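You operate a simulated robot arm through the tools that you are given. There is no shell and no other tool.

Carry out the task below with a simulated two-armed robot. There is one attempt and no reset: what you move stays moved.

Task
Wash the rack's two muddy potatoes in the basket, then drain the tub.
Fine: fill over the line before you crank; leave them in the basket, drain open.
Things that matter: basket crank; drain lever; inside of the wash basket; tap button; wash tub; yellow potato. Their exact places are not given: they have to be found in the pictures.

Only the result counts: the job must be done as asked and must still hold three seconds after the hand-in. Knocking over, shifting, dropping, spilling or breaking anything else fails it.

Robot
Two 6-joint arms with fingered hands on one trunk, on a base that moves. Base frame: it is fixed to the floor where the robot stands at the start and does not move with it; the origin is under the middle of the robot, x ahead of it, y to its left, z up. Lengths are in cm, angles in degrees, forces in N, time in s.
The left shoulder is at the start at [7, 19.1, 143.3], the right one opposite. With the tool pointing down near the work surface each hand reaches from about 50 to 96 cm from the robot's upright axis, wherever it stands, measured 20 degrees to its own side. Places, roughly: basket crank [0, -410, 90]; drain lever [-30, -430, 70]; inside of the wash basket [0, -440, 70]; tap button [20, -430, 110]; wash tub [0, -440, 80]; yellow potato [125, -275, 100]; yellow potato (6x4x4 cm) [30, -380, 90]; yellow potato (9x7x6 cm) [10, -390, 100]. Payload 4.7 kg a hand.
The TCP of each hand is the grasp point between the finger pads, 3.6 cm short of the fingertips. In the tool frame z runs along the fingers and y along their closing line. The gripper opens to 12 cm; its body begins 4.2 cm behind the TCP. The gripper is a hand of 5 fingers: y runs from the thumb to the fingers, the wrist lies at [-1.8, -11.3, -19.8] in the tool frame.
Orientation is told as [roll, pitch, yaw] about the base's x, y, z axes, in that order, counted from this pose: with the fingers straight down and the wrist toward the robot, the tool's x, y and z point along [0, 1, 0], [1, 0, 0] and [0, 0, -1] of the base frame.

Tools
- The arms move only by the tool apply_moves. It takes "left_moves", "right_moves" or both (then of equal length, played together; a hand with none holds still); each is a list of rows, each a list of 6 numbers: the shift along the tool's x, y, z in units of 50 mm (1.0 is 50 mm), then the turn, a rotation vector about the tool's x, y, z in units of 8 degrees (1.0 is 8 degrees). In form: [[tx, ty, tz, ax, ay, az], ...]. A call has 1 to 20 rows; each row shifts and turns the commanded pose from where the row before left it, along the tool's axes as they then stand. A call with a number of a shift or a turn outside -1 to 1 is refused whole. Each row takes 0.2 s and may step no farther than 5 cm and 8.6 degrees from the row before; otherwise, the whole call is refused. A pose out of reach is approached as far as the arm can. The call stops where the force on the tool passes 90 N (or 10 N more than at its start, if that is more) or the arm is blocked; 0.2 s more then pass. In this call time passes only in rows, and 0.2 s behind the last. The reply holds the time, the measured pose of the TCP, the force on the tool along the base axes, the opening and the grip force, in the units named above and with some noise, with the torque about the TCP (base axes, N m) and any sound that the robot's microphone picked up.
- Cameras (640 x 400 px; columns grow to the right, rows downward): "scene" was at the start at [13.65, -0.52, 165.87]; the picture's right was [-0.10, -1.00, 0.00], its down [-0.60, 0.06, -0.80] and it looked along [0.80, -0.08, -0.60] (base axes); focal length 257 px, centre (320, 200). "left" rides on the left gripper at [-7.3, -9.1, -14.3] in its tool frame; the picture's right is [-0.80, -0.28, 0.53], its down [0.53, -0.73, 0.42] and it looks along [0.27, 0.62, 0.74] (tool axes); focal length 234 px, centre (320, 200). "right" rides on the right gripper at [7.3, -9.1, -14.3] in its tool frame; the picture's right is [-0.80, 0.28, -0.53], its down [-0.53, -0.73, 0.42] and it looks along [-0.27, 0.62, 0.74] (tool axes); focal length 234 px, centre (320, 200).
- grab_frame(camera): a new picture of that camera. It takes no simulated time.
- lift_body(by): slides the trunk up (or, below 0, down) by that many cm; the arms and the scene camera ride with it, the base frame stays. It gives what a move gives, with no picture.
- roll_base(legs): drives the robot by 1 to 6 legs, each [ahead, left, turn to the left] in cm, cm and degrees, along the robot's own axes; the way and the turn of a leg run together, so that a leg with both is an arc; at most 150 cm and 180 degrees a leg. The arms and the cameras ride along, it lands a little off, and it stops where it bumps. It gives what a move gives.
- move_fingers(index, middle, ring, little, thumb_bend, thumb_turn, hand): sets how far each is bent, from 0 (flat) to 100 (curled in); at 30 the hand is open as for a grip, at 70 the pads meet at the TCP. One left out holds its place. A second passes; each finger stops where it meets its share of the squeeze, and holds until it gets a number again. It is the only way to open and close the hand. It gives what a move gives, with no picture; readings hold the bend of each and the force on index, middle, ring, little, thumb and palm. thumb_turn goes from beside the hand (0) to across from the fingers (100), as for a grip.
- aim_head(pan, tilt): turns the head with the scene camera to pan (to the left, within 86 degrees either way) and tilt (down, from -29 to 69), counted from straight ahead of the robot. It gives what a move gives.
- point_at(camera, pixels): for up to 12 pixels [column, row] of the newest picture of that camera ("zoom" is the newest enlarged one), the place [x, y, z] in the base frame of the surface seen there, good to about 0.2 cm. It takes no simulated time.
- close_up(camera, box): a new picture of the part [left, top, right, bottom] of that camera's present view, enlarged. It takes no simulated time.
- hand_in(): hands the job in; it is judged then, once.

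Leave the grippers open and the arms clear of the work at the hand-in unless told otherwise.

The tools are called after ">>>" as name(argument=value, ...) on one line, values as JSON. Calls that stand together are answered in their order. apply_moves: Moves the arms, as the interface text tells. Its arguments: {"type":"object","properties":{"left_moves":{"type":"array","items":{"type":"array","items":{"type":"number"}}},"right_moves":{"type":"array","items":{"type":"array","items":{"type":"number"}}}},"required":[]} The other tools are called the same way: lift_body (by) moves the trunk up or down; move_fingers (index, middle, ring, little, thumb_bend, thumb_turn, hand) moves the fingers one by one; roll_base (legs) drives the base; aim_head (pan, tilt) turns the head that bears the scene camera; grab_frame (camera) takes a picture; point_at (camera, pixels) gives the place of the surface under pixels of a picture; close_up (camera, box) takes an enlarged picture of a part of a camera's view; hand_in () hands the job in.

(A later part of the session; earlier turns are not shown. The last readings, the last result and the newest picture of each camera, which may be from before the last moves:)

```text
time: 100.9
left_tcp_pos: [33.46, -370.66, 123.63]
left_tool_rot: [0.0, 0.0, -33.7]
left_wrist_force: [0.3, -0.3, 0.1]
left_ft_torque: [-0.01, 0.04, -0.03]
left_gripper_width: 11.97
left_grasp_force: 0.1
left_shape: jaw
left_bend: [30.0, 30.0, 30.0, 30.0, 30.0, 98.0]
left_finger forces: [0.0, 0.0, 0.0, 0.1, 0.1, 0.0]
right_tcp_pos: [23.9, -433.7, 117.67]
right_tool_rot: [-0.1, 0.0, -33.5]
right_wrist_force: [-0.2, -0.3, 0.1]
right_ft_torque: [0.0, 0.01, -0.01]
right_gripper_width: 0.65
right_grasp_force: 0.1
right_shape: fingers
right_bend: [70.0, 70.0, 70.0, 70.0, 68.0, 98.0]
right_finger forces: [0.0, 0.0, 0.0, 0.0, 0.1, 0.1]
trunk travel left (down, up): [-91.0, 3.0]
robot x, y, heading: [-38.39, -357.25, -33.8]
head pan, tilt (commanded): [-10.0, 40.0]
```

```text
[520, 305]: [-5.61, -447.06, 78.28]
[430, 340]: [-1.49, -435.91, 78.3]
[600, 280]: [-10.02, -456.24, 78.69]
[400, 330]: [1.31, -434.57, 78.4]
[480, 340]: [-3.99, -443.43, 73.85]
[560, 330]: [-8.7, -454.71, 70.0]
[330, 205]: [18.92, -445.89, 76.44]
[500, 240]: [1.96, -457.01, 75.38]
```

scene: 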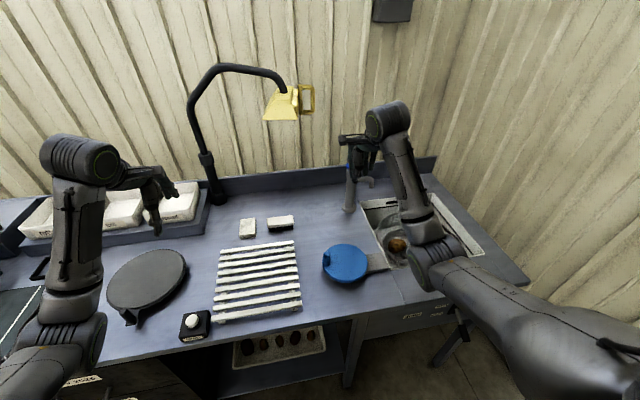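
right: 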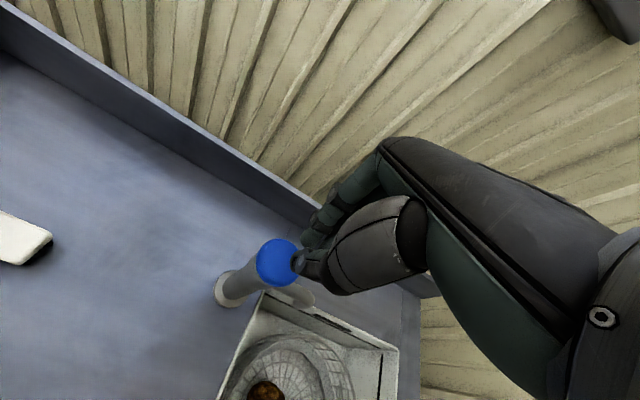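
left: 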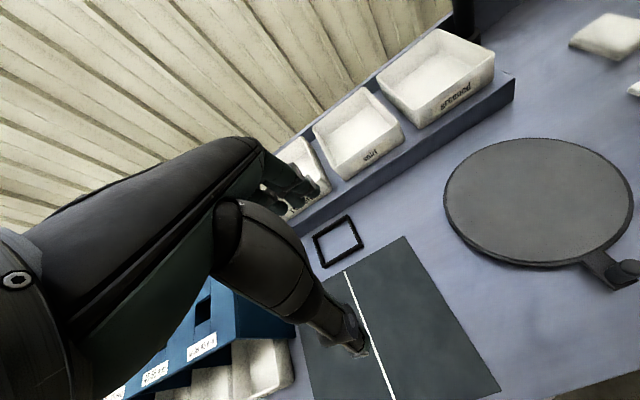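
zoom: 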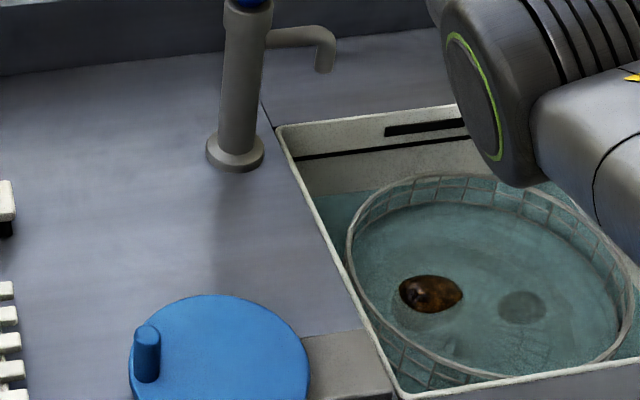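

The level holds at about z 78.4 (drain closed). From the pictures the real rate is about 2.6 cm/s. I'll press for about 1.6 s more and re-measure.

>>> apply_moves(right_moves=[[0, 0, 0.25, 0, 0, 0], [0, 0, 0.15, 0, 0, 0], [0, 0, 0, 0, 0, 0], [0, 0, 0, 0, 0, 0], [0, 0, 0, 0, 0, 0], [0, 0, 0, 0, 0, 0], [0, 0, 0, 0, 0, 0], [0, 0, 0, 0, 0, 0], [0, 0, 0, 0, 0, 0], [0, 0, -0.4, 0, 0, 0]])

>>> close_up(camera="scene", box=[310, 170, 430, 270])

>>> point_at(camera="zoom", pixels=[[520, 305], [430, 340], [600, 280], [400, 330], [480, 240], [310, 158], [325, 170], [330, 180], [335, 190], [340, 200], [430, 290], [450, 150]])

```text
time: 103.1
left_tcp_pos: [33.45, -370.67, 123.66]
left_tool_rot: [0.0, 0.0, -33.7]
left_wrist_force: [-0.6, -0.4, 0.9]
left_ft_torque: [0.03, 0.01, -0.05]
left_gripper_width: 11.96
left_grasp_force: 0.0
left_shape: jaw
left_bend: [30.0, 30.0, 30.0, 30.0, 30.0, 98.0]
left_finger forces: [0.0, 0.1, 0.1, 0.0, 0.1, 0.0]
right_tcp_pos: [24.1, -433.66, 117.75]
right_tool_rot: [-0.1, 0.1, -33.5]
right_wrist_force: [0.1, 0.1, -0.4]
right_ft_torque: [-0.01, -0.01, 0.02]
right_gripper_width: 0.63
right_grasp_force: 0.0
right_shape: fingers
right_bend: [70.0, 70.0, 70.0, 70.0, 68.0, 98.0]
right_finger forces: [0.0, 0.0, 0.0, 0.0, 0.0, 0.0]
trunk travel left (down, up): [-91.0, 3.0]
robot x, y, heading: [-38.24, -357.17, -33.7]
head pan, tilt (commanded): [-10.0, 40.0]
heard: click
```

```text
4.00 times, centred on (370, 220) of scene
```

zoom: 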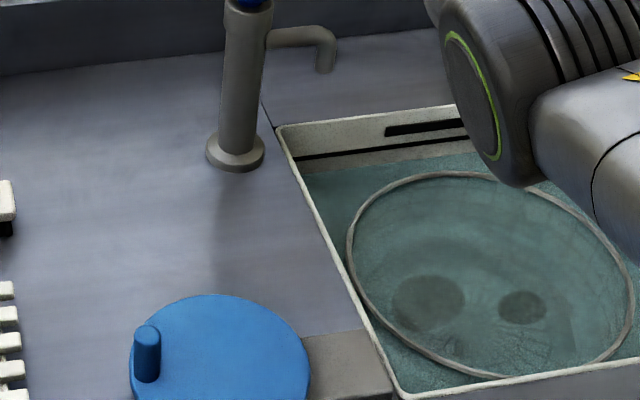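

```text
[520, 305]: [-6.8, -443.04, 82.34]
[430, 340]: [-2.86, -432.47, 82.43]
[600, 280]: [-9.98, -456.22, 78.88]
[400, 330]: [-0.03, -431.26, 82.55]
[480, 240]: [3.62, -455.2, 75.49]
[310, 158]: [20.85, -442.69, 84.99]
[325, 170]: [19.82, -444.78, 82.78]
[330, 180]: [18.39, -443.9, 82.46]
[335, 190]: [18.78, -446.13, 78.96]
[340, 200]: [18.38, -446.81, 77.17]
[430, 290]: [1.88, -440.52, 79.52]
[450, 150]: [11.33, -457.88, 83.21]
```

Level is now about z 82.4. I'll measure the slot's lower edge and the line's upper edge exactly before the last fill.

>>> point_at(camera="zoom", pixels=[[410, 127], [410, 131], [410, 134], [410, 136], [410, 139], [410, 143], [410, 145], [410, 147], [410, 150], [330, 130]])

>>> close_up(camera="scene", box=[375, 190, 435, 230])

```text
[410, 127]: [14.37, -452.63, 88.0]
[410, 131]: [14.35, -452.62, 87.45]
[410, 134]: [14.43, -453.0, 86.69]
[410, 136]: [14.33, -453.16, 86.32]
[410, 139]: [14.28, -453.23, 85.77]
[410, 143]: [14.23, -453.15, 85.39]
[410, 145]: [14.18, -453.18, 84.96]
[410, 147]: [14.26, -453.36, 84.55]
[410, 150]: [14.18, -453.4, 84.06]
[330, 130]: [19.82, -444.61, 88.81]
```

```text
10.00 times, centred on (405, 210) of scene
```

zoom: 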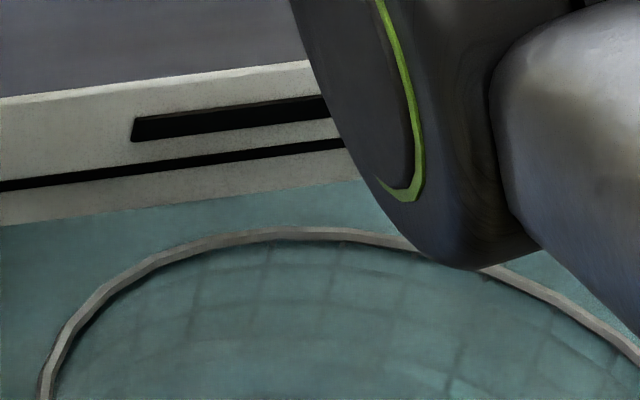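

>>> point_at(camera="zoom", pixels=[[200, 113], [200, 122], [200, 130], [200, 136], [200, 145], [200, 155], [200, 160], [200, 165], [200, 180], [200, 198], [100, 205], [200, 215]])

```text
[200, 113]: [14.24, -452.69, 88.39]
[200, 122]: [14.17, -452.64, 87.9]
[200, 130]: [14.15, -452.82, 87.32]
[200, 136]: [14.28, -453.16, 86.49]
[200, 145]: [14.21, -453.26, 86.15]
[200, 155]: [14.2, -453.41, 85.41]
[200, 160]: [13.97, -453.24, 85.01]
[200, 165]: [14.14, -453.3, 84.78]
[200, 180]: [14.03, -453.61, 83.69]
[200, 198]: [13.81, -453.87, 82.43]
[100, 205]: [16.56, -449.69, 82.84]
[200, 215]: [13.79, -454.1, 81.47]
```

The line spans z 84.7–85.4 and the slot's lower edge is at about 86.6. I'm at 82.4 and want about 86.0, so +3.55 cm, which is the same sequence with 6 hold rows instead of 7.

>>> apply_moves(right_moves=[[0, 0, 0.25, 0, 0, 0], [0, 0, 0.15, 0, 0, 0], [0, 0, 0, 0, 0, 0], [0, 0, 0, 0, 0, 0], [0, 0, 0, 0, 0, 0], [0, 0, 0, 0, 0, 0], [0, 0, 0, 0, 0, 0], [0, 0, 0, 0, 0, 0], [0, 0, -0.4, 0, 0, 0]])

>>> close_up(camera="scene", box=[375, 190, 435, 230])

>>> close_up(camera="scene", box=[310, 170, 430, 270])

>>> point_at(camera="zoom", pixels=[[520, 305], [430, 340], [400, 330], [325, 170], [330, 150], [330, 180], [480, 240], [430, 290]])

```text
time: 105.1
left_tcp_pos: [33.52, -370.67, 123.77]
left_tool_rot: [0.0, -0.1, -33.7]
left_wrist_force: [0.1, 0.1, 1.1]
left_ft_torque: [-0.01, 0.0, 0.01]
left_gripper_width: 11.98
left_grasp_force: 0.0
left_shape: jaw
left_bend: [30.0, 30.0, 30.0, 30.0, 30.0, 98.0]
left_finger forces: [0.0, 0.1, 0.1, 0.0, 0.0, 0.1]
right_tcp_pos: [24.13, -433.64, 117.82]
right_tool_rot: [-0.1, -0.1, -33.7]
right_wrist_force: [-0.7, -0.2, -0.7]
right_ft_torque: [-0.03, -0.01, 0.01]
right_gripper_width: 0.62
right_grasp_force: 0.1
right_shape: fingers
right_bend: [70.0, 70.0, 70.0, 70.0, 68.0, 98.0]
right_finger forces: [0.0, 0.1, 0.1, 0.0, 0.0, 0.0]
trunk travel left (down, up): [-91.0, 3.0]
robot x, y, heading: [-38.28, -357.14, -33.7]
head pan, tilt (commanded): [-10.0, 40.0]
heard: click
```

```text
10.00 times, centred on (405, 210) of scene
```

zoom: 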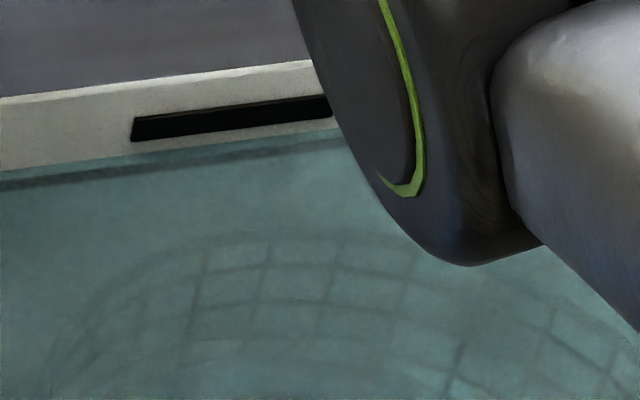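

```text
4.00 times, centred on (370, 220) of scene
```

zoom: 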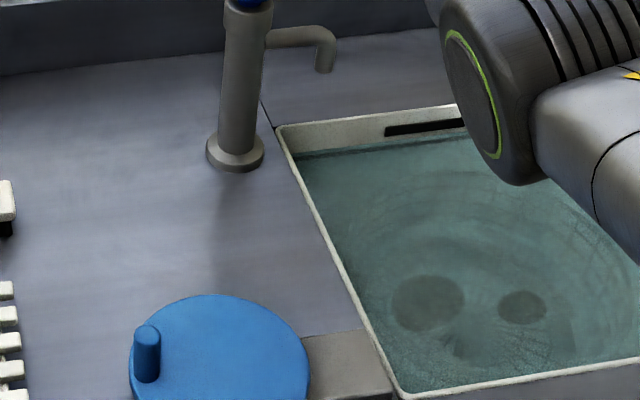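

```text
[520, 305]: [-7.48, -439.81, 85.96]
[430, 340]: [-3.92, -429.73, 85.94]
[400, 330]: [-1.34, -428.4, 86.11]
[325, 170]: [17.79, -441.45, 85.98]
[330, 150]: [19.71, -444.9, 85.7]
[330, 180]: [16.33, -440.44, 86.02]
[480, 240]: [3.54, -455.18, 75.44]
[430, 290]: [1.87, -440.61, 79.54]
```

The water is at z ≈ 86.0: over the line and below the slot. The spout is off. Next is the crank. I'll raise the hand off the button, pull it back toward the crank, open it, and shift the base (8 cm left, 4 cm back) for a comfortable reach.

>>> apply_moves(right_moves=[[0, 0, -0.7, 0, 0, 0], [0, -0.9, -0.2, 0, 0, 0], [0, -0.9, 0, 0, 0, 0], [0, -0.9, 0, 0, 0, 0], [0, -0.9, 0, 0, 0, 0]])

>>> roll_base(legs=[[-4, 8, 0]])

>>> move_fingers(hand="right", index=40, middle=40, ring=40, little=40, thumb_bend=40)

>>> grab_frame(camera="scene")

>>> grab_frame(camera="right")

```text
time: 106.3
left_tcp_pos: [33.45, -370.71, 123.75]
left_tool_rot: [0.1, -0.2, -33.7]
left_wrist_force: [-0.3, 0.0, -0.1]
left_ft_torque: [0.04, 0.0, 0.01]
left_gripper_width: 11.99
left_grasp_force: 0.2
left_shape: jaw
left_bend: [30.0, 30.0, 30.0, 30.0, 30.0, 98.0]
left_finger forces: [0.0, 0.0, 0.0, 0.1, 0.0, 0.1]
right_tcp_pos: [9.03, -423.69, 122.03]
right_tool_rot: [-0.1, -0.2, -33.5]
right_wrist_force: [-1.0, 0.1, 0.6]
right_ft_torque: [-0.02, -0.01, 0.0]
right_gripper_width: 0.66
right_grasp_force: 0.0
right_shape: fingers
right_bend: [70.0, 70.0, 70.0, 70.0, 68.0, 98.0]
right_finger forces: [0.0, 0.0, 0.0, 0.0, 0.0, 0.0]
trunk travel left (down, up): [-91.0, 3.0]
robot x, y, heading: [-38.63, -357.38, -33.5]
head pan, tilt (commanded): [-10.0, 40.0]
```

```text
time: 107.4
left_tcp_pos: [34.35, -362.46, 123.69]
left_tool_rot: [0.0, 0.0, -33.8]
left_wrist_force: [0.0, -0.5, 0.8]
left_ft_torque: [0.04, -0.01, 0.0]
left_gripper_width: 11.96
left_grasp_force: 0.1
left_shape: jaw
left_bend: [30.0, 30.0, 30.0, 30.0, 30.0, 98.0]
left_finger forces: [0.0, 0.0, 0.1, 0.0, 0.0, 0.0]
right_tcp_pos: [9.83, -415.47, 121.85]
right_tool_rot: [0.0, 0.1, -33.7]
right_wrist_force: [0.6, 0.3, -0.2]
right_ft_torque: [0.11, 0.0, 0.02]
right_gripper_width: 0.67
right_grasp_force: 0.1
right_shape: fingers
right_bend: [70.0, 70.0, 70.0, 70.0, 68.0, 98.0]
right_finger forces: [0.0, 0.1, 0.0, 0.0, 0.1, 0.0]
trunk travel left (down, up): [-91.0, 3.0]
robot x, y, heading: [-37.18, -348.35, -33.6]
head pan, tilt (commanded): [-10.0, 40.0]
```

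```text
time: 108.4
left_tcp_pos: [34.31, -362.05, 123.6]
left_tool_rot: [0.0, 0.0, -33.8]
left_wrist_force: [0.5, -0.1, -0.2]
left_ft_torque: [0.0, 0.04, 0.0]
left_gripper_width: 11.97
left_grasp_force: 0.1
left_shape: jaw
left_bend: [30.0, 30.0, 30.0, 30.0, 30.0, 98.0]
left_finger forces: [0.0, 0.1, 0.0, 0.0, 0.1, 0.1]
right_tcp_pos: [9.82, -415.11, 122.04]
right_tool_rot: [-0.2, 0.0, -33.7]
right_wrist_force: [0.5, 0.6, -0.5]
right_ft_torque: [0.03, -0.02, 0.01]
right_gripper_width: 9.26
right_grasp_force: 0.1
right_shape: fingers
right_bend: [40.0, 40.0, 40.0, 40.0, 40.0, 98.0]
right_finger forces: [0.0, 0.0, 0.1, 0.0, 0.1, 0.1]
trunk travel left (down, up): [-91.0, 3.0]
robot x, y, heading: [-37.77, -348.35, -33.6]
head pan, tilt (commanded): [-10.0, 40.0]
```

```text
taken
```

scene: 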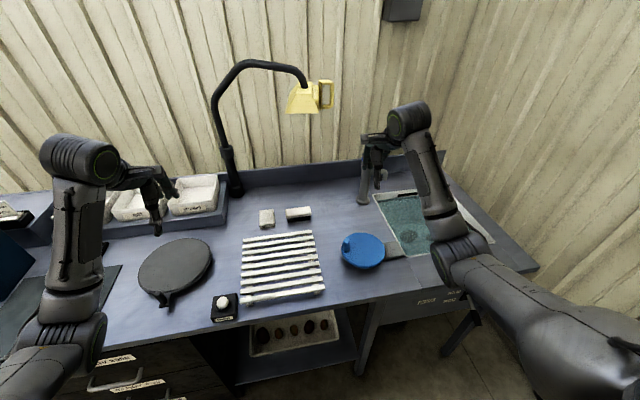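

```text
taken
```

right: 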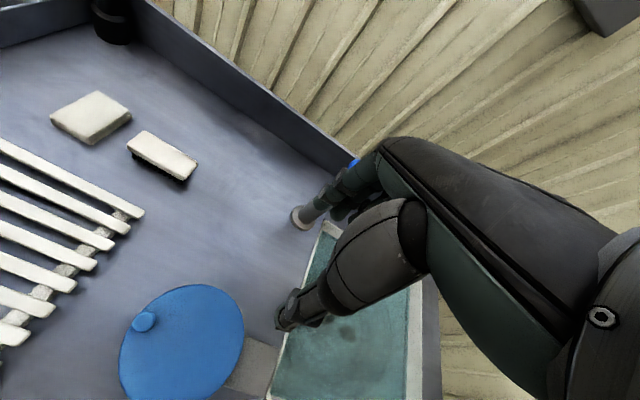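

Now the crank disc and its knob at (144,322) are clear in the wrist view. I'll measure the knob and the disc's edge to get its centre.

>>> close_up(camera="right", box=[100, 270, 260, 400])

>>> point_at(camera="right", pixels=[[144, 321], [138, 325], [150, 318], [146, 333], [185, 289], [240, 315], [238, 365], [200, 395], [124, 345], [125, 385], [215, 297], [155, 298]])

>>> close_up(camera="scene", box=[325, 215, 405, 285])

```text
3.08 times, centred on (180, 335) of right
```

zoom: 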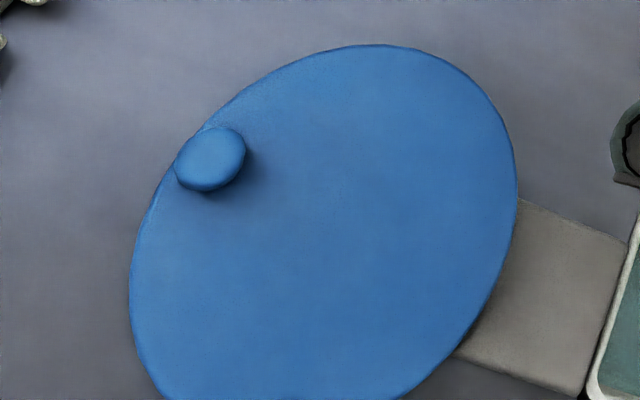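

```text
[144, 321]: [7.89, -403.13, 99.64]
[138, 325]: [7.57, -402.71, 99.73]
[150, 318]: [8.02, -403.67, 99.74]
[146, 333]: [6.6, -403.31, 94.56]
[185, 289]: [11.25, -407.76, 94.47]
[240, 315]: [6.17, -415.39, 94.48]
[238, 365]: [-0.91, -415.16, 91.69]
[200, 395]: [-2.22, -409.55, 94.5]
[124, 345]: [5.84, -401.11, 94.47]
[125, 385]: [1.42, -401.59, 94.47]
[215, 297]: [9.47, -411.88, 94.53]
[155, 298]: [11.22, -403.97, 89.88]
```

```text
5.71 times, centred on (365, 250) of scene
```

zoom: 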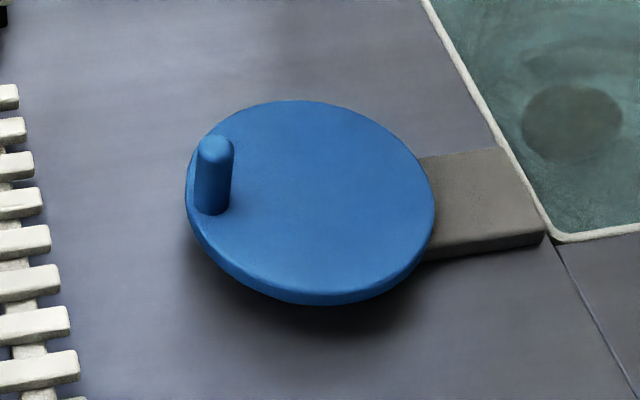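

I'll get more disc-edge points from this enlarged scene picture to fix the centre.

>>> point_at(camera="zoom", pixels=[[190, 185], [431, 205], [295, 104], [320, 288], [240, 118], [370, 122], [410, 260], [225, 250], [215, 142], [215, 205], [218, 150], [310, 195]])

```text
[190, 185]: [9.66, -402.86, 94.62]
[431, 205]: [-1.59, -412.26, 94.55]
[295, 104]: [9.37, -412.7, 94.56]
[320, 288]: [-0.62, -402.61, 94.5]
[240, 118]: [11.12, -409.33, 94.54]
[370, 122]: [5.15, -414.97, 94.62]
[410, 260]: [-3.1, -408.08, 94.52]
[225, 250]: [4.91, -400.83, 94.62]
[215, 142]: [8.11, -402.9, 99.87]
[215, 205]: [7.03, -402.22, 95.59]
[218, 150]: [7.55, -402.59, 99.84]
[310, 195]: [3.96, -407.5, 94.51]
```

The crank's centre is about (4.1,-407.9), and the knob is at (7.85,-403.1), radius 6.1 cm, top z 99.85. I'll bring the hand over the knob: 8.9 cm left and 8.3 cm back, then lower to z ~107.

>>> apply_moves(right_moves=[[0.6, -0.56, 0, 0, 0, 0], [0.6, -0.55, 0, 0, 0, 0], [0.58, -0.55, 0, 0, 0, 0], [0, 0, 0.9, 0, 0, 0], [0, 0, 0.9, 0, 0, 0], [0, 0, 0.9, 0, 0, 0], [0, 0, 0.3, 0, 0, 0]])

>>> close_up(camera="right", box=[200, 130, 440, 400])

>>> close_up(camera="scene", box=[300, 180, 430, 290])

```text
time: 110.0
left_tcp_pos: [34.38, -362.12, 123.74]
left_tool_rot: [0.1, -0.1, -33.7]
left_wrist_force: [0.3, 0.6, 0.3]
left_ft_torque: [-0.03, 0.01, 0.0]
left_gripper_width: 11.99
left_grasp_force: 0.1
left_shape: jaw
left_bend: [30.0, 30.0, 30.0, 30.0, 30.0, 98.0]
left_finger forces: [0.0, 0.0, 0.1, 0.1, 0.0, 0.0]
right_tcp_pos: [8.39, -403.47, 106.39]
right_tool_rot: [-0.1, 0.0, -33.7]
right_wrist_force: [-0.2, -0.1, -0.6]
right_ft_torque: [-0.01, -0.03, -0.03]
right_gripper_width: 9.26
right_grasp_force: 0.1
right_shape: fingers
right_bend: [40.0, 40.0, 40.0, 40.0, 40.0, 98.0]
right_finger forces: [0.0, 0.0, 0.0, 0.0, 0.0, 0.1]
right hand out of reach, approached as far as the arm can: row 3
trunk travel left (down, up): [-91.0, 3.0]
robot x, y, heading: [-37.6, -348.66, -33.9]
head pan, tilt (commanded): [-10.0, 40.0]
```

```text
1.48 times, centred on (320, 265) of right
```

zoom: 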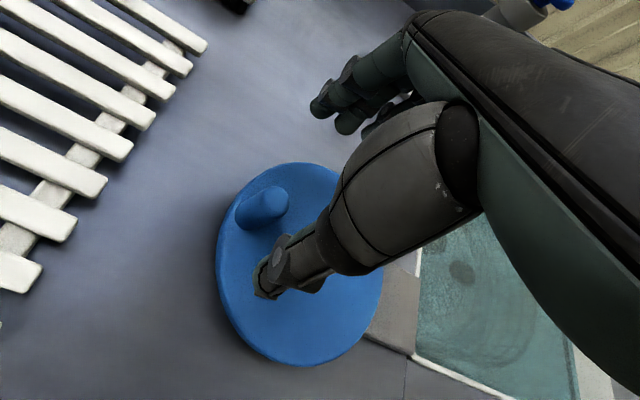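

```text
3.64 times, centred on (365, 235) of scene
```

zoom: 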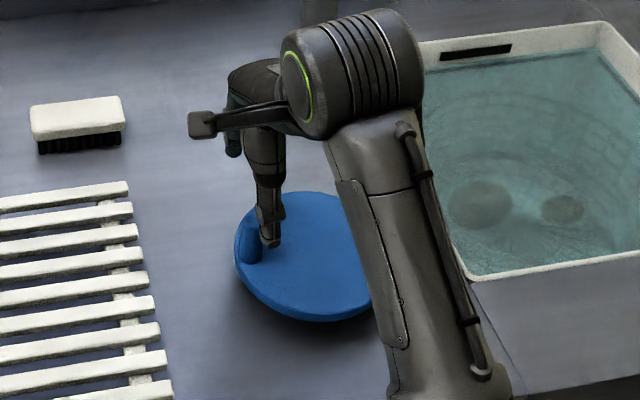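

The knob is between thumb and fingers. I'll move 0.65 cm back and lower to z ~99, so the fingertips stay just above the disc (94.5).

>>> apply_moves(right_moves=[[0, -0.13, 0, 0, 0, 0], [0, 0, 0.6, 0, 0, 0], [0, 0, 0.6, 0, 0, 0], [0, 0, 0.26, 0, 0, 0]])

>>> close_up(camera="right", box=[200, 130, 440, 400])

```text
time: 111.0
left_tcp_pos: [34.27, -362.14, 123.7]
left_tool_rot: [0.0, 0.0, -33.8]
left_wrist_force: [0.1, -0.6, 0.4]
left_ft_torque: [0.0, 0.0, 0.02]
left_gripper_width: 11.98
left_grasp_force: 0.1
left_shape: jaw
left_bend: [30.0, 30.0, 30.0, 30.0, 30.0, 98.0]
left_finger forces: [0.1, 0.0, 0.0, 0.0, 0.1, 0.1]
right_tcp_pos: [7.74, -402.98, 99.48]
right_tool_rot: [-0.2, -0.1, -33.7]
right_wrist_force: [-0.5, 0.7, -0.3]
right_ft_torque: [0.04, 0.0, 0.02]
right_gripper_width: 9.26
right_grasp_force: 0.1
right_shape: fingers
right_bend: [40.0, 40.0, 40.0, 40.0, 40.0, 98.0]
right_finger forces: [0.0, 0.0, 0.0, 0.1, 0.1, 0.0]
trunk travel left (down, up): [-91.0, 3.0]
robot x, y, heading: [-37.53, -348.17, -33.6]
head pan, tilt (commanded): [-10.0, 40.0]
```

```text
1.48 times, centred on (320, 265) of right
```

zoom: 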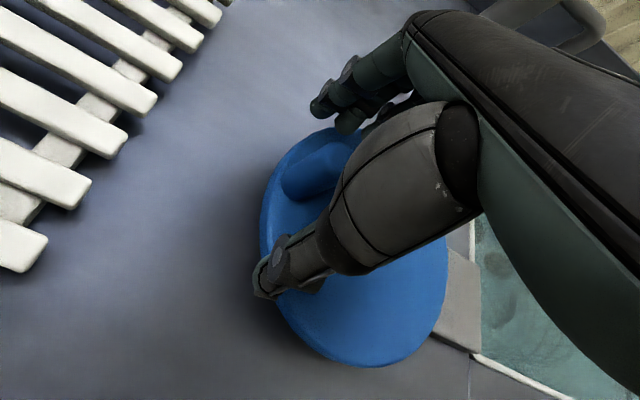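

TCP is centred on the knob. I'll close the hand on it.

>>> move_fingers(hand="right", index=72, middle=72, ring=72, little=72, thumb_bend=72)

>>> close_up(camera="right", box=[200, 130, 440, 400])

```text
time: 112.0
left_tcp_pos: [34.54, -362.23, 123.77]
left_tool_rot: [0.0, 0.0, -33.8]
left_wrist_force: [-0.5, 0.6, 0.5]
left_ft_torque: [0.01, 0.01, 0.01]
left_gripper_width: 11.96
left_grasp_force: 0.0
left_shape: jaw
left_bend: [30.0, 30.0, 30.0, 30.0, 30.0, 98.0]
left_finger forces: [0.0, 0.0, 0.1, 0.1, 0.1, 0.0]
right_tcp_pos: [7.76, -402.96, 99.28]
right_tool_rot: [-0.1, 0.1, -33.7]
right_wrist_force: [1.5, 0.6, -3.2]
right_ft_torque: [0.03, 0.04, 0.05]
right_gripper_width: 1.63
right_grasp_force: 9.2
right_shape: fingers
right_bend: [64.0, 67.0, 72.0, 72.0, 67.0, 97.0]
right_finger forces: [6.3, 4.5, 0.1, 0.1, 8.0, 0.1]
trunk travel left (down, up): [-91.0, 3.0]
robot x, y, heading: [-37.33, -348.6, -33.8]
head pan, tilt (commanded): [-10.0, 40.0]
```

```text
1.48 times, centred on (320, 265) of right
```

zoom: 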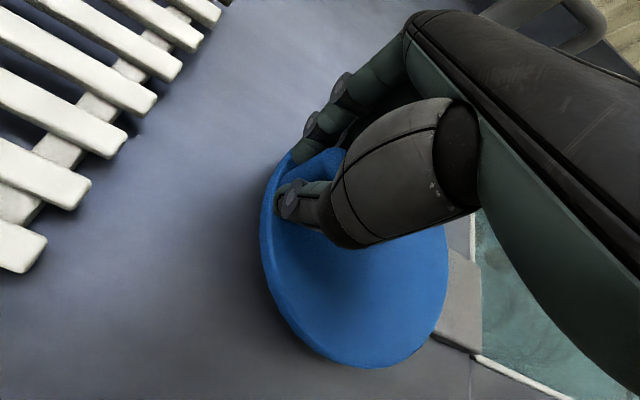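

Grip holds on index, middle and thumb. I'll test a 30° arc around the crank centre and read the force.

>>> apply_moves(right_moves=[[-0.058, 0.316, 0, 0, 0, 0], [-0.138, 0.29, 0, 0, 0, 0]])

>>> close_up(camera="right", box=[200, 130, 440, 400])

```text
time: 112.6
left_tcp_pos: [34.6, -362.12, 123.51]
left_tool_rot: [-0.1, 0.1, -33.7]
left_wrist_force: [0.2, -0.1, 0.3]
left_ft_torque: [0.02, 0.0, -0.03]
left_gripper_width: 11.97
left_grasp_force: 0.1
left_shape: jaw
left_bend: [30.0, 30.0, 30.0, 30.0, 30.0, 98.0]
left_finger forces: [0.1, 0.0, 0.0, 0.1, 0.1, 0.1]
right_tcp_pos: [9.81, -405.79, 99.4]
right_tool_rot: [-0.3, -0.2, -33.8]
right_wrist_force: [6.1, -6.1, 0.4]
right_ft_torque: [-0.25, -0.14, -0.14]
right_gripper_width: 1.48
right_grasp_force: 11.2
right_shape: fingers
right_bend: [63.0, 72.0, 72.0, 72.0, 68.0, 94.0]
right_finger forces: [8.5, 6.7, 0.0, 0.0, 7.4, 0.0]
trunk travel left (down, up): [-91.0, 3.0]
robot x, y, heading: [-37.27, -348.42, -33.6]
head pan, tilt (commanded): [-10.0, 40.0]
```

```text
1.48 times, centred on (320, 265) of right
```

zoom: 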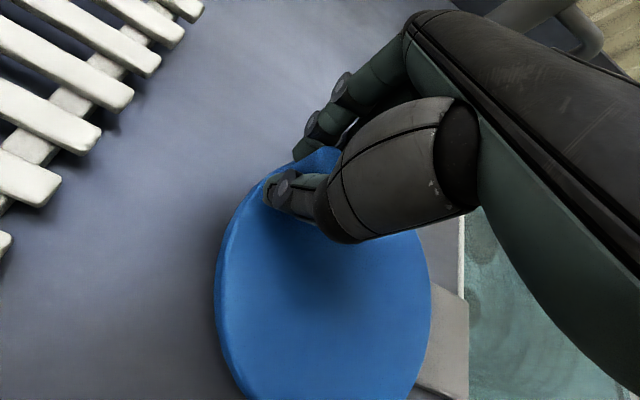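

The knob follows the hand (disc turned about 33°). Now I'll turn half a revolution in 20° steps and check.

>>> apply_moves(right_moves=[[-0.29, 0.311, 0, 0, 0, 0], [-0.379, 0.193, 0, 0, 0, 0], [-0.422, 0.052, 0, 0, 0, 0], [-0.414, -0.096, 0, 0, 0, 0], [-0.357, -0.232, 0, 0, 0, 0], [-0.256, -0.339, 0, 0, 0, 0], [-0.124, -0.407, 0, 0, 0, 0], [0.022, -0.425, 0, 0, 0, 0], [0.166, -0.391, 0, 0, 0, 0]])

>>> grab_frame(camera="right")

>>> close_up(camera="scene", box=[300, 180, 460, 290])

```text
time: 114.6
left_tcp_pos: [33.64, -362.78, 123.98]
left_tool_rot: [0.3, -0.3, -33.9]
left_wrist_force: [-0.4, -0.3, 1.2]
left_ft_torque: [0.0, -0.04, 0.02]
left_gripper_width: 11.96
left_grasp_force: 0.2
left_shape: jaw
left_bend: [30.0, 30.0, 30.0, 30.0, 30.0, 98.0]
left_finger forces: [0.0, 0.1, 0.0, 0.1, 0.1, 0.0]
right_tcp_pos: [-3.06, -411.0, 98.83]
right_tool_rot: [-0.3, 0.8, -34.0]
right_wrist_force: [-23.0, -18.5, -5.0]
right_ft_torque: [-0.49, 0.5, -0.1]
right_gripper_width: 0.13
right_grasp_force: 15.6
right_shape: fingers
right_bend: [71.0, 72.0, 72.0, 72.0, 71.0, 98.0]
right_finger forces: [28.0, 0.1, 0.0, 0.1, 3.8, 0.0]
trunk travel left (down, up): [-91.0, 3.0]
robot x, y, heading: [-37.39, -348.72, -33.7]
head pan, tilt (commanded): [-10.0, 40.0]
```

```text
taken
```

right: 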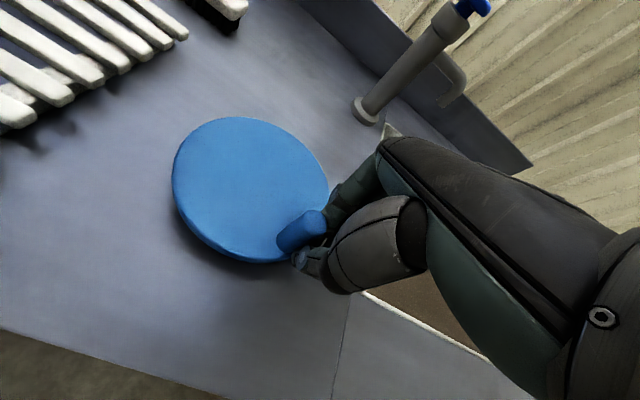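

```text
3.64 times, centred on (380, 235) of scene
```

zoom: 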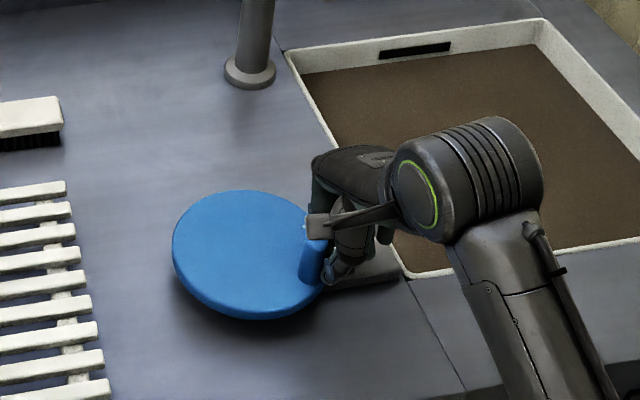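

The wash works: the water has turned brown. But the knob slipped toward the index side of my grip (28 N sideways). I'll open the hand, find the knob, and re-grip it more firmly.

>>> move_fingers(hand="right", index=45, middle=45, ring=45, little=45, thumb_bend=45)

>>> grab_frame(camera="right")

>>> point_at(camera="right", pixels=[[310, 222], [315, 215], [305, 235], [318, 225], [290, 235], [300, 225]])

>>> close_up(camera="scene", box=[330, 200, 430, 280])

```text
time: 115.6
left_tcp_pos: [34.47, -362.17, 123.67]
left_tool_rot: [-0.1, 0.0, -33.8]
left_wrist_force: [-0.2, -0.5, 0.3]
left_ft_torque: [-0.01, 0.0, 0.0]
left_gripper_width: 11.97
left_grasp_force: 0.0
left_shape: jaw
left_bend: [30.0, 30.0, 30.0, 30.0, 30.0, 98.0]
left_finger forces: [0.1, 0.0, 0.0, 0.0, 0.0, 0.1]
right_tcp_pos: [-1.66, -410.36, 99.41]
right_tool_rot: [-0.2, 0.0, -33.6]
right_wrist_force: [0.5, -0.1, 0.1]
right_ft_torque: [-0.01, 0.01, 0.02]
right_gripper_width: 7.74
right_grasp_force: 0.1
right_shape: fingers
right_bend: [45.0, 45.0, 45.0, 45.0, 45.0, 98.0]
right_finger forces: [0.0, 0.1, 0.0, 0.1, 0.0, 0.0]
trunk travel left (down, up): [-91.0, 3.0]
robot x, y, heading: [-37.4, -348.91, -33.6]
head pan, tilt (commanded): [-10.0, 40.0]
```

```text
taken
```

right: 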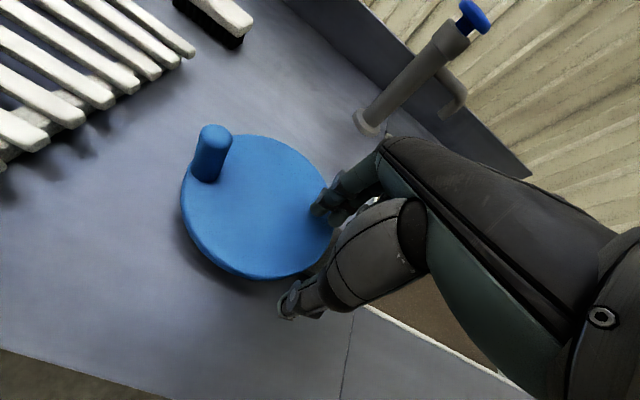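

```text
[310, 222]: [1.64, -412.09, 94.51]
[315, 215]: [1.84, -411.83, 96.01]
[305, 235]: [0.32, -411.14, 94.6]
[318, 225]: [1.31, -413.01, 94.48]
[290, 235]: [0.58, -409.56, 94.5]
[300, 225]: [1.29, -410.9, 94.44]
```

```text
5.00 times, centred on (380, 240) of scene
```

zoom: 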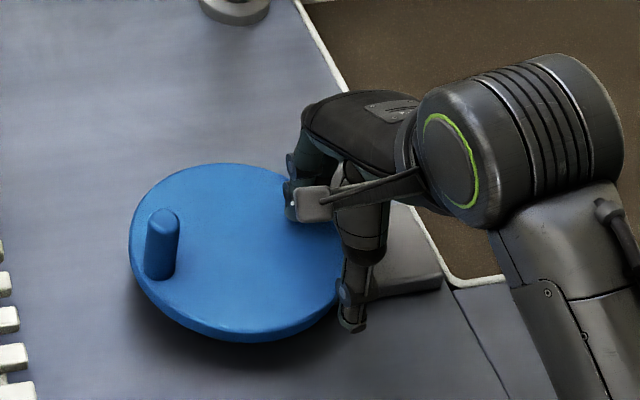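

The crank spins freely. After I let go, the disc coasted on until the knob came round to the left again. A better way is pushing: closed fingertips following the knob's circle behind it. I'll locate the knob now.

>>> point_at(camera="right", pixels=[[214, 132], [208, 130], [220, 134], [207, 178], [212, 155]])

>>> move_fingers(hand="right", index=70, middle=70, ring=100, little=100, thumb_bend=69)

>>> grab_frame(camera="right")

>>> close_up(camera="scene", box=[330, 200, 430, 280])

```text
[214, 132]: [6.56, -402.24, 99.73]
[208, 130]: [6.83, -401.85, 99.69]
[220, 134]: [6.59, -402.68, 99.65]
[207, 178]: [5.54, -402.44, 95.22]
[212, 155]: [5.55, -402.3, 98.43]
```

```text
time: 116.6
left_tcp_pos: [34.36, -362.13, 123.68]
left_tool_rot: [0.1, -0.1, -33.8]
left_wrist_force: [-0.4, 0.4, -0.1]
left_ft_torque: [-0.02, -0.01, -0.01]
left_gripper_width: 11.95
left_grasp_force: 0.1
left_shape: jaw
left_bend: [30.0, 30.0, 30.0, 30.0, 30.0, 98.0]
left_finger forces: [0.1, 0.1, 0.0, 0.0, 0.0, 0.0]
right_tcp_pos: [-1.7, -410.44, 99.27]
right_tool_rot: [-0.1, -0.1, -33.6]
right_wrist_force: [0.0, 0.6, -0.4]
right_ft_torque: [-0.02, 0.01, 0.03]
right_gripper_width: 0.59
right_grasp_force: 0.1
right_shape: fingers
right_bend: [70.0, 70.0, 100.0, 100.0, 69.0, 98.0]
right_finger forces: [0.0, 0.0, 0.0, 0.0, 0.0, 0.0]
trunk travel left (down, up): [-91.0, 3.0]
robot x, y, heading: [-37.25, -348.39, -33.9]
head pan, tilt (commanded): [-10.0, 40.0]
```

```text
taken
```

right: 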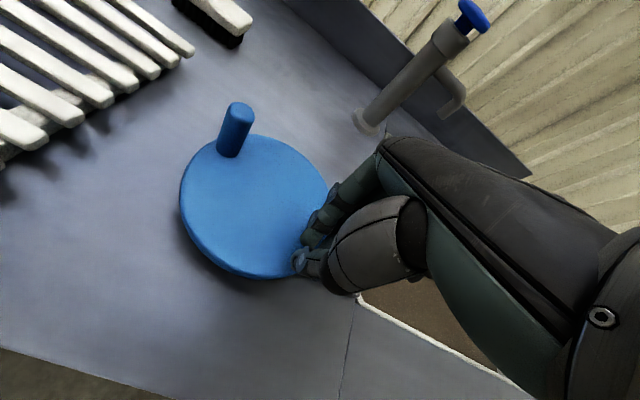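

```text
5.00 times, centred on (380, 240) of scene
```

zoom: 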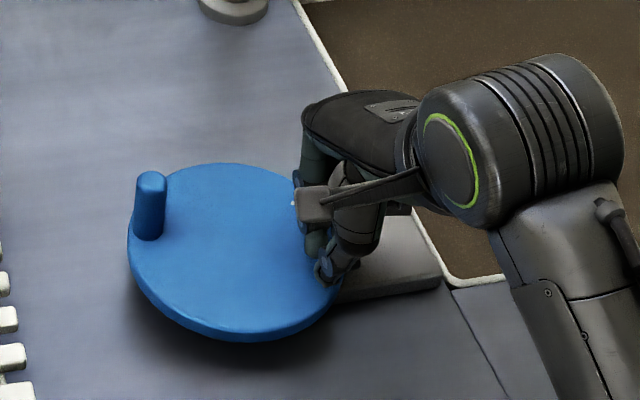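

The knob is still coasting slowly clockwise, from about (6.5,-402.3) onward, so the crank runs very freely. I'll lower the fingertips 0.8 cm and sweep one full circle, pushing the knob from behind.

>>> apply_moves(right_moves=[[0.29, -0.311, 0.16, 0, 0, 0], [0.379, -0.193, 0, 0, 0, 0], [0.422, -0.052, 0, 0, 0, 0], [0.414, 0.096, 0, 0, 0, 0], [0.357, 0.232, 0, 0, 0, 0], [0.256, 0.339, 0, 0, 0, 0], [0.124, 0.407, 0, 0, 0, 0], [-0.022, 0.425, 0, 0, 0, 0], [-0.166, 0.391, 0, 0, 0, 0], [-0.29, 0.311, 0, 0, 0, 0], [-0.379, 0.193, 0, 0, 0, 0], [-0.422, 0.052, 0, 0, 0, 0], [-0.414, -0.096, 0, 0, 0, 0], [-0.357, -0.232, 0, 0, 0, 0], [-0.256, -0.339, 0, 0, 0, 0], [-0.124, -0.407, 0, 0, 0, 0], [0.022, -0.425, 0, 0, 0, 0], [0.166, -0.391, 0, 0, 0, 0]])

>>> grab_frame(camera="right")

>>> close_up(camera="scene", box=[310, 180, 470, 290])

```text
time: 120.4
left_tcp_pos: [34.54, -361.86, 123.63]
left_tool_rot: [-0.1, -0.1, -33.7]
left_wrist_force: [0.3, 0.5, 0.5]
left_ft_torque: [0.02, 0.05, -0.01]
left_gripper_width: 11.95
left_grasp_force: 0.1
left_shape: jaw
left_bend: [30.0, 30.0, 30.0, 30.0, 30.0, 98.0]
left_finger forces: [0.1, 0.0, 0.1, 0.1, 0.1, 0.0]
right_tcp_pos: [-1.53, -410.07, 98.47]
right_tool_rot: [0.0, 0.1, -33.6]
right_wrist_force: [4.9, 12.9, 3.3]
right_ft_torque: [0.37, -0.05, -0.13]
right_gripper_width: 1.63
right_grasp_force: 7.4
right_shape: fingers
right_bend: [68.0, 70.0, 100.0, 100.0, 67.0, 93.0]
right_finger forces: [1.5, 0.0, 0.0, 0.1, 13.2, 0.0]
trunk travel left (down, up): [-91.0, 3.0]
robot x, y, heading: [-37.18, -348.31, -33.7]
head pan, tilt (commanded): [-10.0, 40.0]
```

```text
taken
```

right: 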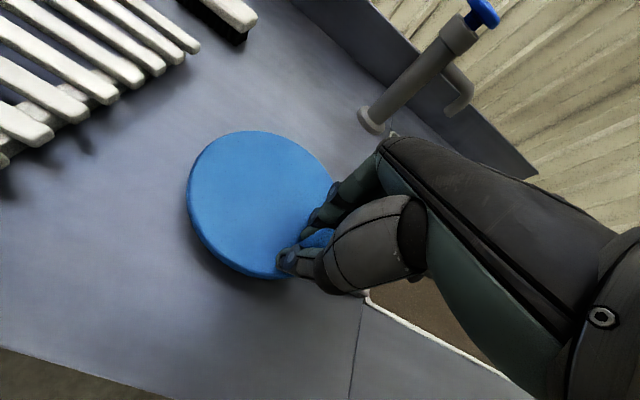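

```text
3.64 times, centred on (390, 235) of scene
```

zoom: 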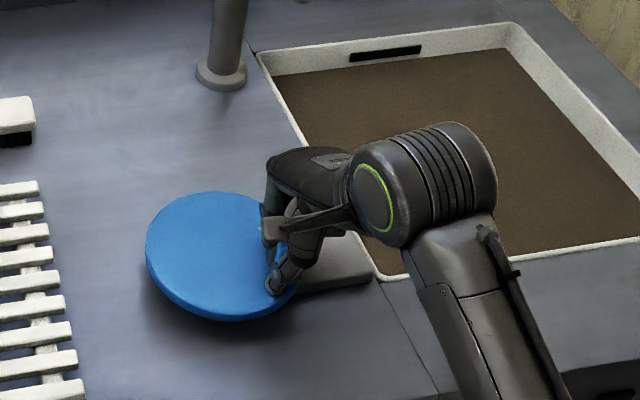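

The knob is now held between thumb and index (width 1.6 cm). I'll tighten slightly, including the middle finger, and sweep another full circle from here.

>>> move_fingers(hand="right", index=85, middle=85, thumb_bend=80)

>>> apply_moves(right_moves=[[0.29, -0.311, 0, 0, 0, 0], [0.379, -0.193, 0, 0, 0, 0], [0.422, -0.052, 0, 0, 0, 0], [0.414, 0.096, 0, 0, 0, 0], [0.357, 0.232, 0, 0, 0, 0], [0.256, 0.339, 0, 0, 0, 0], [0.124, 0.407, 0, 0, 0, 0], [-0.022, 0.425, 0, 0, 0, 0], [-0.166, 0.391, 0, 0, 0, 0]])

>>> grab_frame(camera="right")

>>> close_up(camera="scene", box=[310, 180, 470, 290])

```text
time: 121.4
left_tcp_pos: [34.31, -361.96, 123.82]
left_tool_rot: [0.0, -0.1, -33.8]
left_wrist_force: [0.1, 0.1, 0.1]
left_ft_torque: [-0.04, -0.01, -0.01]
left_gripper_width: 11.99
left_grasp_force: 0.0
left_shape: jaw
left_bend: [30.0, 30.0, 30.0, 30.0, 30.0, 98.0]
left_finger forces: [0.1, 0.0, 0.0, 0.0, 0.0, 0.1]
right_tcp_pos: [-1.59, -410.33, 98.53]
right_tool_rot: [-0.1, 0.1, -33.6]
right_wrist_force: [-2.7, 2.8, -0.6]
right_ft_torque: [0.18, -0.05, -0.01]
right_gripper_width: 1.34
right_grasp_force: 18.1
right_shape: fingers
right_bend: [71.0, 85.0, 100.0, 100.0, 71.0, 93.0]
right_finger forces: [10.6, 7.1, 0.0, 0.0, 18.1, 0.0]
trunk travel left (down, up): [-91.0, 3.0]
robot x, y, heading: [-37.3, -348.32, -33.8]
head pan, tilt (commanded): [-10.0, 40.0]
```

```text
time: 123.4
left_tcp_pos: [34.61, -362.36, 123.53]
left_tool_rot: [0.1, 0.2, -33.7]
left_wrist_force: [0.4, -0.4, -0.1]
left_ft_torque: [0.03, 0.04, 0.01]
left_gripper_width: 11.98
left_grasp_force: 0.0
left_shape: jaw
left_bend: [30.0, 30.0, 30.0, 30.0, 30.0, 98.0]
left_finger forces: [0.1, 0.1, 0.0, 0.1, 0.0, 0.1]
right_tcp_pos: [9.93, -405.94, 98.22]
right_tool_rot: [0.0, 0.1, -33.7]
right_wrist_force: [-8.0, -3.1, -14.4]
right_ft_torque: [-0.54, -0.52, -0.74]
right_gripper_width: 0.97
right_grasp_force: 54.7
right_shape: fingers
right_bend: [71.0, 84.0, 100.0, 100.0, 80.0, 87.0]
right_finger forces: [17.8, 48.4, 0.0, 0.1, 43.4, 0.0]
trunk travel left (down, up): [-91.0, 3.0]
robot x, y, heading: [-37.26, -348.49, -33.8]
head pan, tilt (commanded): [-10.0, 40.0]
```

```text
taken
```

right: 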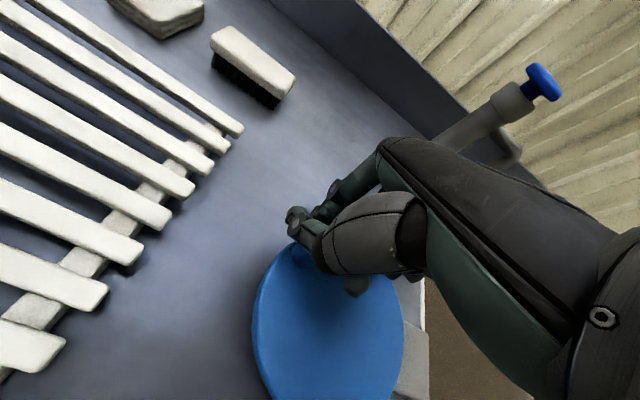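

```text
3.64 times, centred on (390, 235) of scene
```

zoom: 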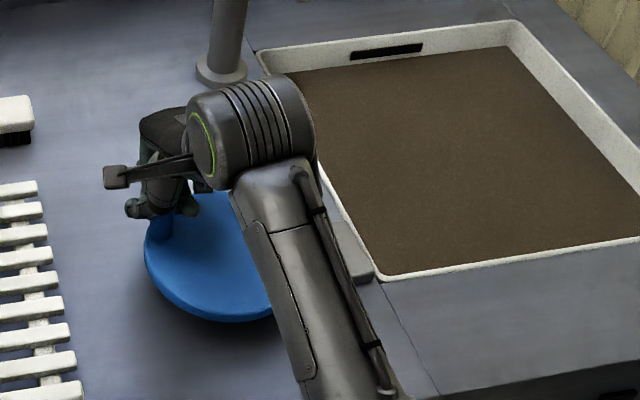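

The crank turned another half circle with the knob wedged between thumb and fingers, but the squeeze is high (about 45 N). I'll relax it a little and look closely.

>>> move_fingers(hand="right", index=64, middle=66, thumb_bend=64, thumb_turn=98)

>>> close_up(camera="right", box=[220, 150, 440, 350])

>>> close_up(camera="scene", box=[330, 200, 410, 260])

```text
time: 124.4
left_tcp_pos: [34.16, -362.13, 123.91]
left_tool_rot: [0.0, -0.1, -33.9]
left_wrist_force: [0.3, -0.7, 0.4]
left_ft_torque: [0.02, 0.03, 0.0]
left_gripper_width: 11.95
left_grasp_force: 0.1
left_shape: jaw
left_bend: [30.0, 30.0, 30.0, 30.0, 30.0, 98.0]
left_finger forces: [0.0, 0.1, 0.1, 0.0, 0.0, 0.0]
right_tcp_pos: [9.63, -405.62, 98.7]
right_tool_rot: [0.0, -0.1, -33.8]
right_wrist_force: [-2.5, -3.1, 1.9]
right_ft_torque: [0.06, 0.01, 0.02]
right_gripper_width: 2.28
right_grasp_force: 3.1
right_shape: fingers
right_bend: [64.0, 71.0, 100.0, 100.0, 63.0, 99.0]
right_finger forces: [0.2, 3.1, 0.1, 0.0, 1.5, 0.0]
trunk travel left (down, up): [-91.0, 3.0]
robot x, y, heading: [-37.4, -348.64, -33.8]
head pan, tilt (commanded): [-10.0, 40.0]
```

```text
2.00 times, centred on (330, 250) of right
```

zoom: 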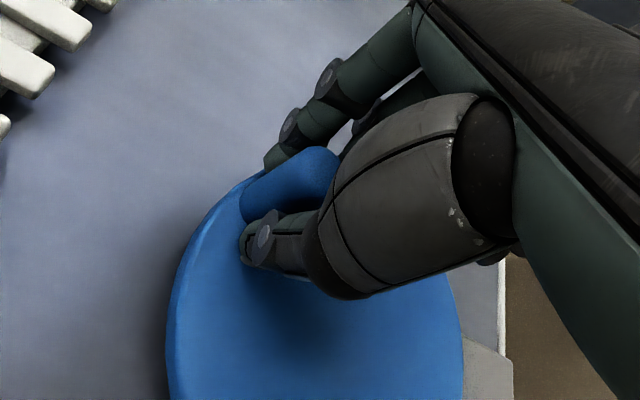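

```text
6.67 times, centred on (370, 230) of scene
```

zoom: 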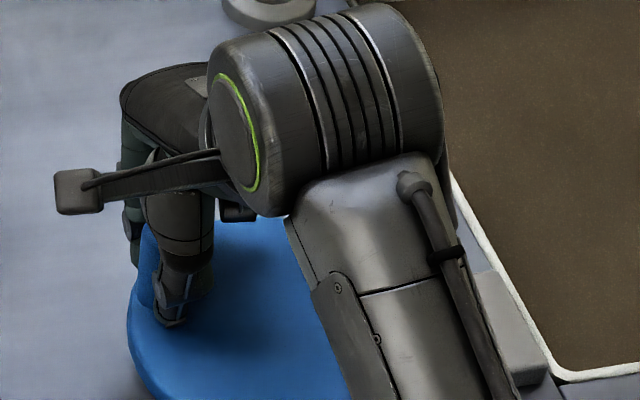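

The knob now sits lightly between the thumb and index. For a caged hold I want it under the middle finger, with index and ring closing past it on both sides. I'll measure where it is relative to the TCP.

>>> close_up(camera="right", box=[250, 190, 370, 300])

>>> point_at(camera="zoom", pixels=[[330, 150], [300, 180], [270, 200], [250, 215], [320, 190], [350, 150], [215, 185], [240, 260]])

```text
3.64 times, centred on (310, 245) of right
```

zoom: 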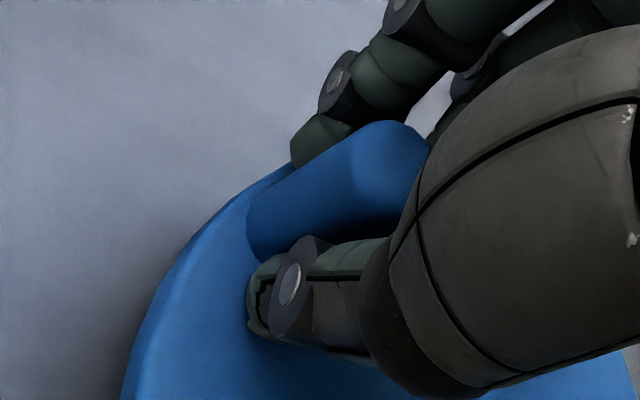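

```text
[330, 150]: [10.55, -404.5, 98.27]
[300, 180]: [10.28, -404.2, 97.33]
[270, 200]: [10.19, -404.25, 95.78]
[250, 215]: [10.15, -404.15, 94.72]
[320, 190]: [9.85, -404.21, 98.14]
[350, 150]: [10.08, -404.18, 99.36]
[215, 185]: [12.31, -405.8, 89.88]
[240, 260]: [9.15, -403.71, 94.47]
```

Knob centre is about 0.8 cm toward the index side of the TCP. I'll open slightly, shift the hand 1.6 cm left so the knob lies under the middle finger, then close: middle and thumb first, then index and ring as side walls.

>>> move_fingers(hand="right", index=50, middle=54, ring=54, little=54, thumb_bend=54)

>>> apply_moves(right_moves=[[0.3, 0, 0, 0, 0, 0]])

>>> close_up(camera="right", box=[220, 150, 440, 350])

```text
time: 125.4
left_tcp_pos: [34.37, -362.03, 123.71]
left_tool_rot: [0.0, 0.0, -33.8]
left_wrist_force: [0.7, 0.8, -1.0]
left_ft_torque: [0.02, 0.01, -0.01]
left_gripper_width: 11.96
left_grasp_force: 0.1
left_shape: jaw
left_bend: [30.0, 30.0, 30.0, 30.0, 30.0, 98.0]
left_finger forces: [0.0, 0.1, 0.0, 0.0, 0.1, 0.0]
right_tcp_pos: [9.78, -405.57, 98.78]
right_tool_rot: [-0.1, -0.1, -33.7]
right_wrist_force: [0.8, 0.8, 3.9]
right_ft_torque: [-0.06, -0.15, 0.01]
right_gripper_width: 5.63
right_grasp_force: 1.9
right_shape: fingers
right_bend: [50.0, 54.0, 54.0, 54.0, 54.0, 99.0]
right_finger forces: [0.1, 3.9, 0.1, 0.0, 0.0, 0.1]
trunk travel left (down, up): [-91.0, 3.0]
robot x, y, heading: [-37.67, -348.5, -33.4]
head pan, tilt (commanded): [-10.0, 40.0]
```

```text
time: 125.8
left_tcp_pos: [34.34, -362.13, 123.66]
left_tool_rot: [-0.1, -0.1, -33.8]
left_wrist_force: [0.0, 0.4, -0.9]
left_ft_torque: [-0.01, 0.01, -0.01]
left_gripper_width: 11.97
left_grasp_force: 0.0
left_shape: jaw
left_bend: [30.0, 30.0, 30.0, 30.0, 30.0, 98.0]
left_finger forces: [0.1, 0.0, 0.0, 0.0, 0.0, 0.0]
right_tcp_pos: [10.6, -404.45, 98.61]
right_tool_rot: [-0.2, 0.0, -33.7]
right_wrist_force: [-0.8, -0.3, 2.7]
right_ft_torque: [0.04, 0.13, 0.02]
right_gripper_width: 5.74
right_grasp_force: 1.2
right_shape: fingers
right_bend: [50.0, 54.0, 54.0, 54.0, 54.0, 99.0]
right_finger forces: [0.1, 0.1, 0.1, 0.1, 2.6, 0.0]
trunk travel left (down, up): [-91.0, 3.0]
robot x, y, heading: [-37.24, -348.19, -33.6]
head pan, tilt (commanded): [-10.0, 40.0]
```

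```text
2.00 times, centred on (330, 250) of right
```

zoom: 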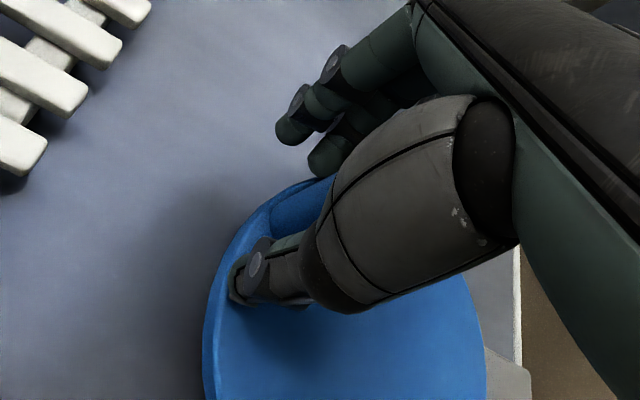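

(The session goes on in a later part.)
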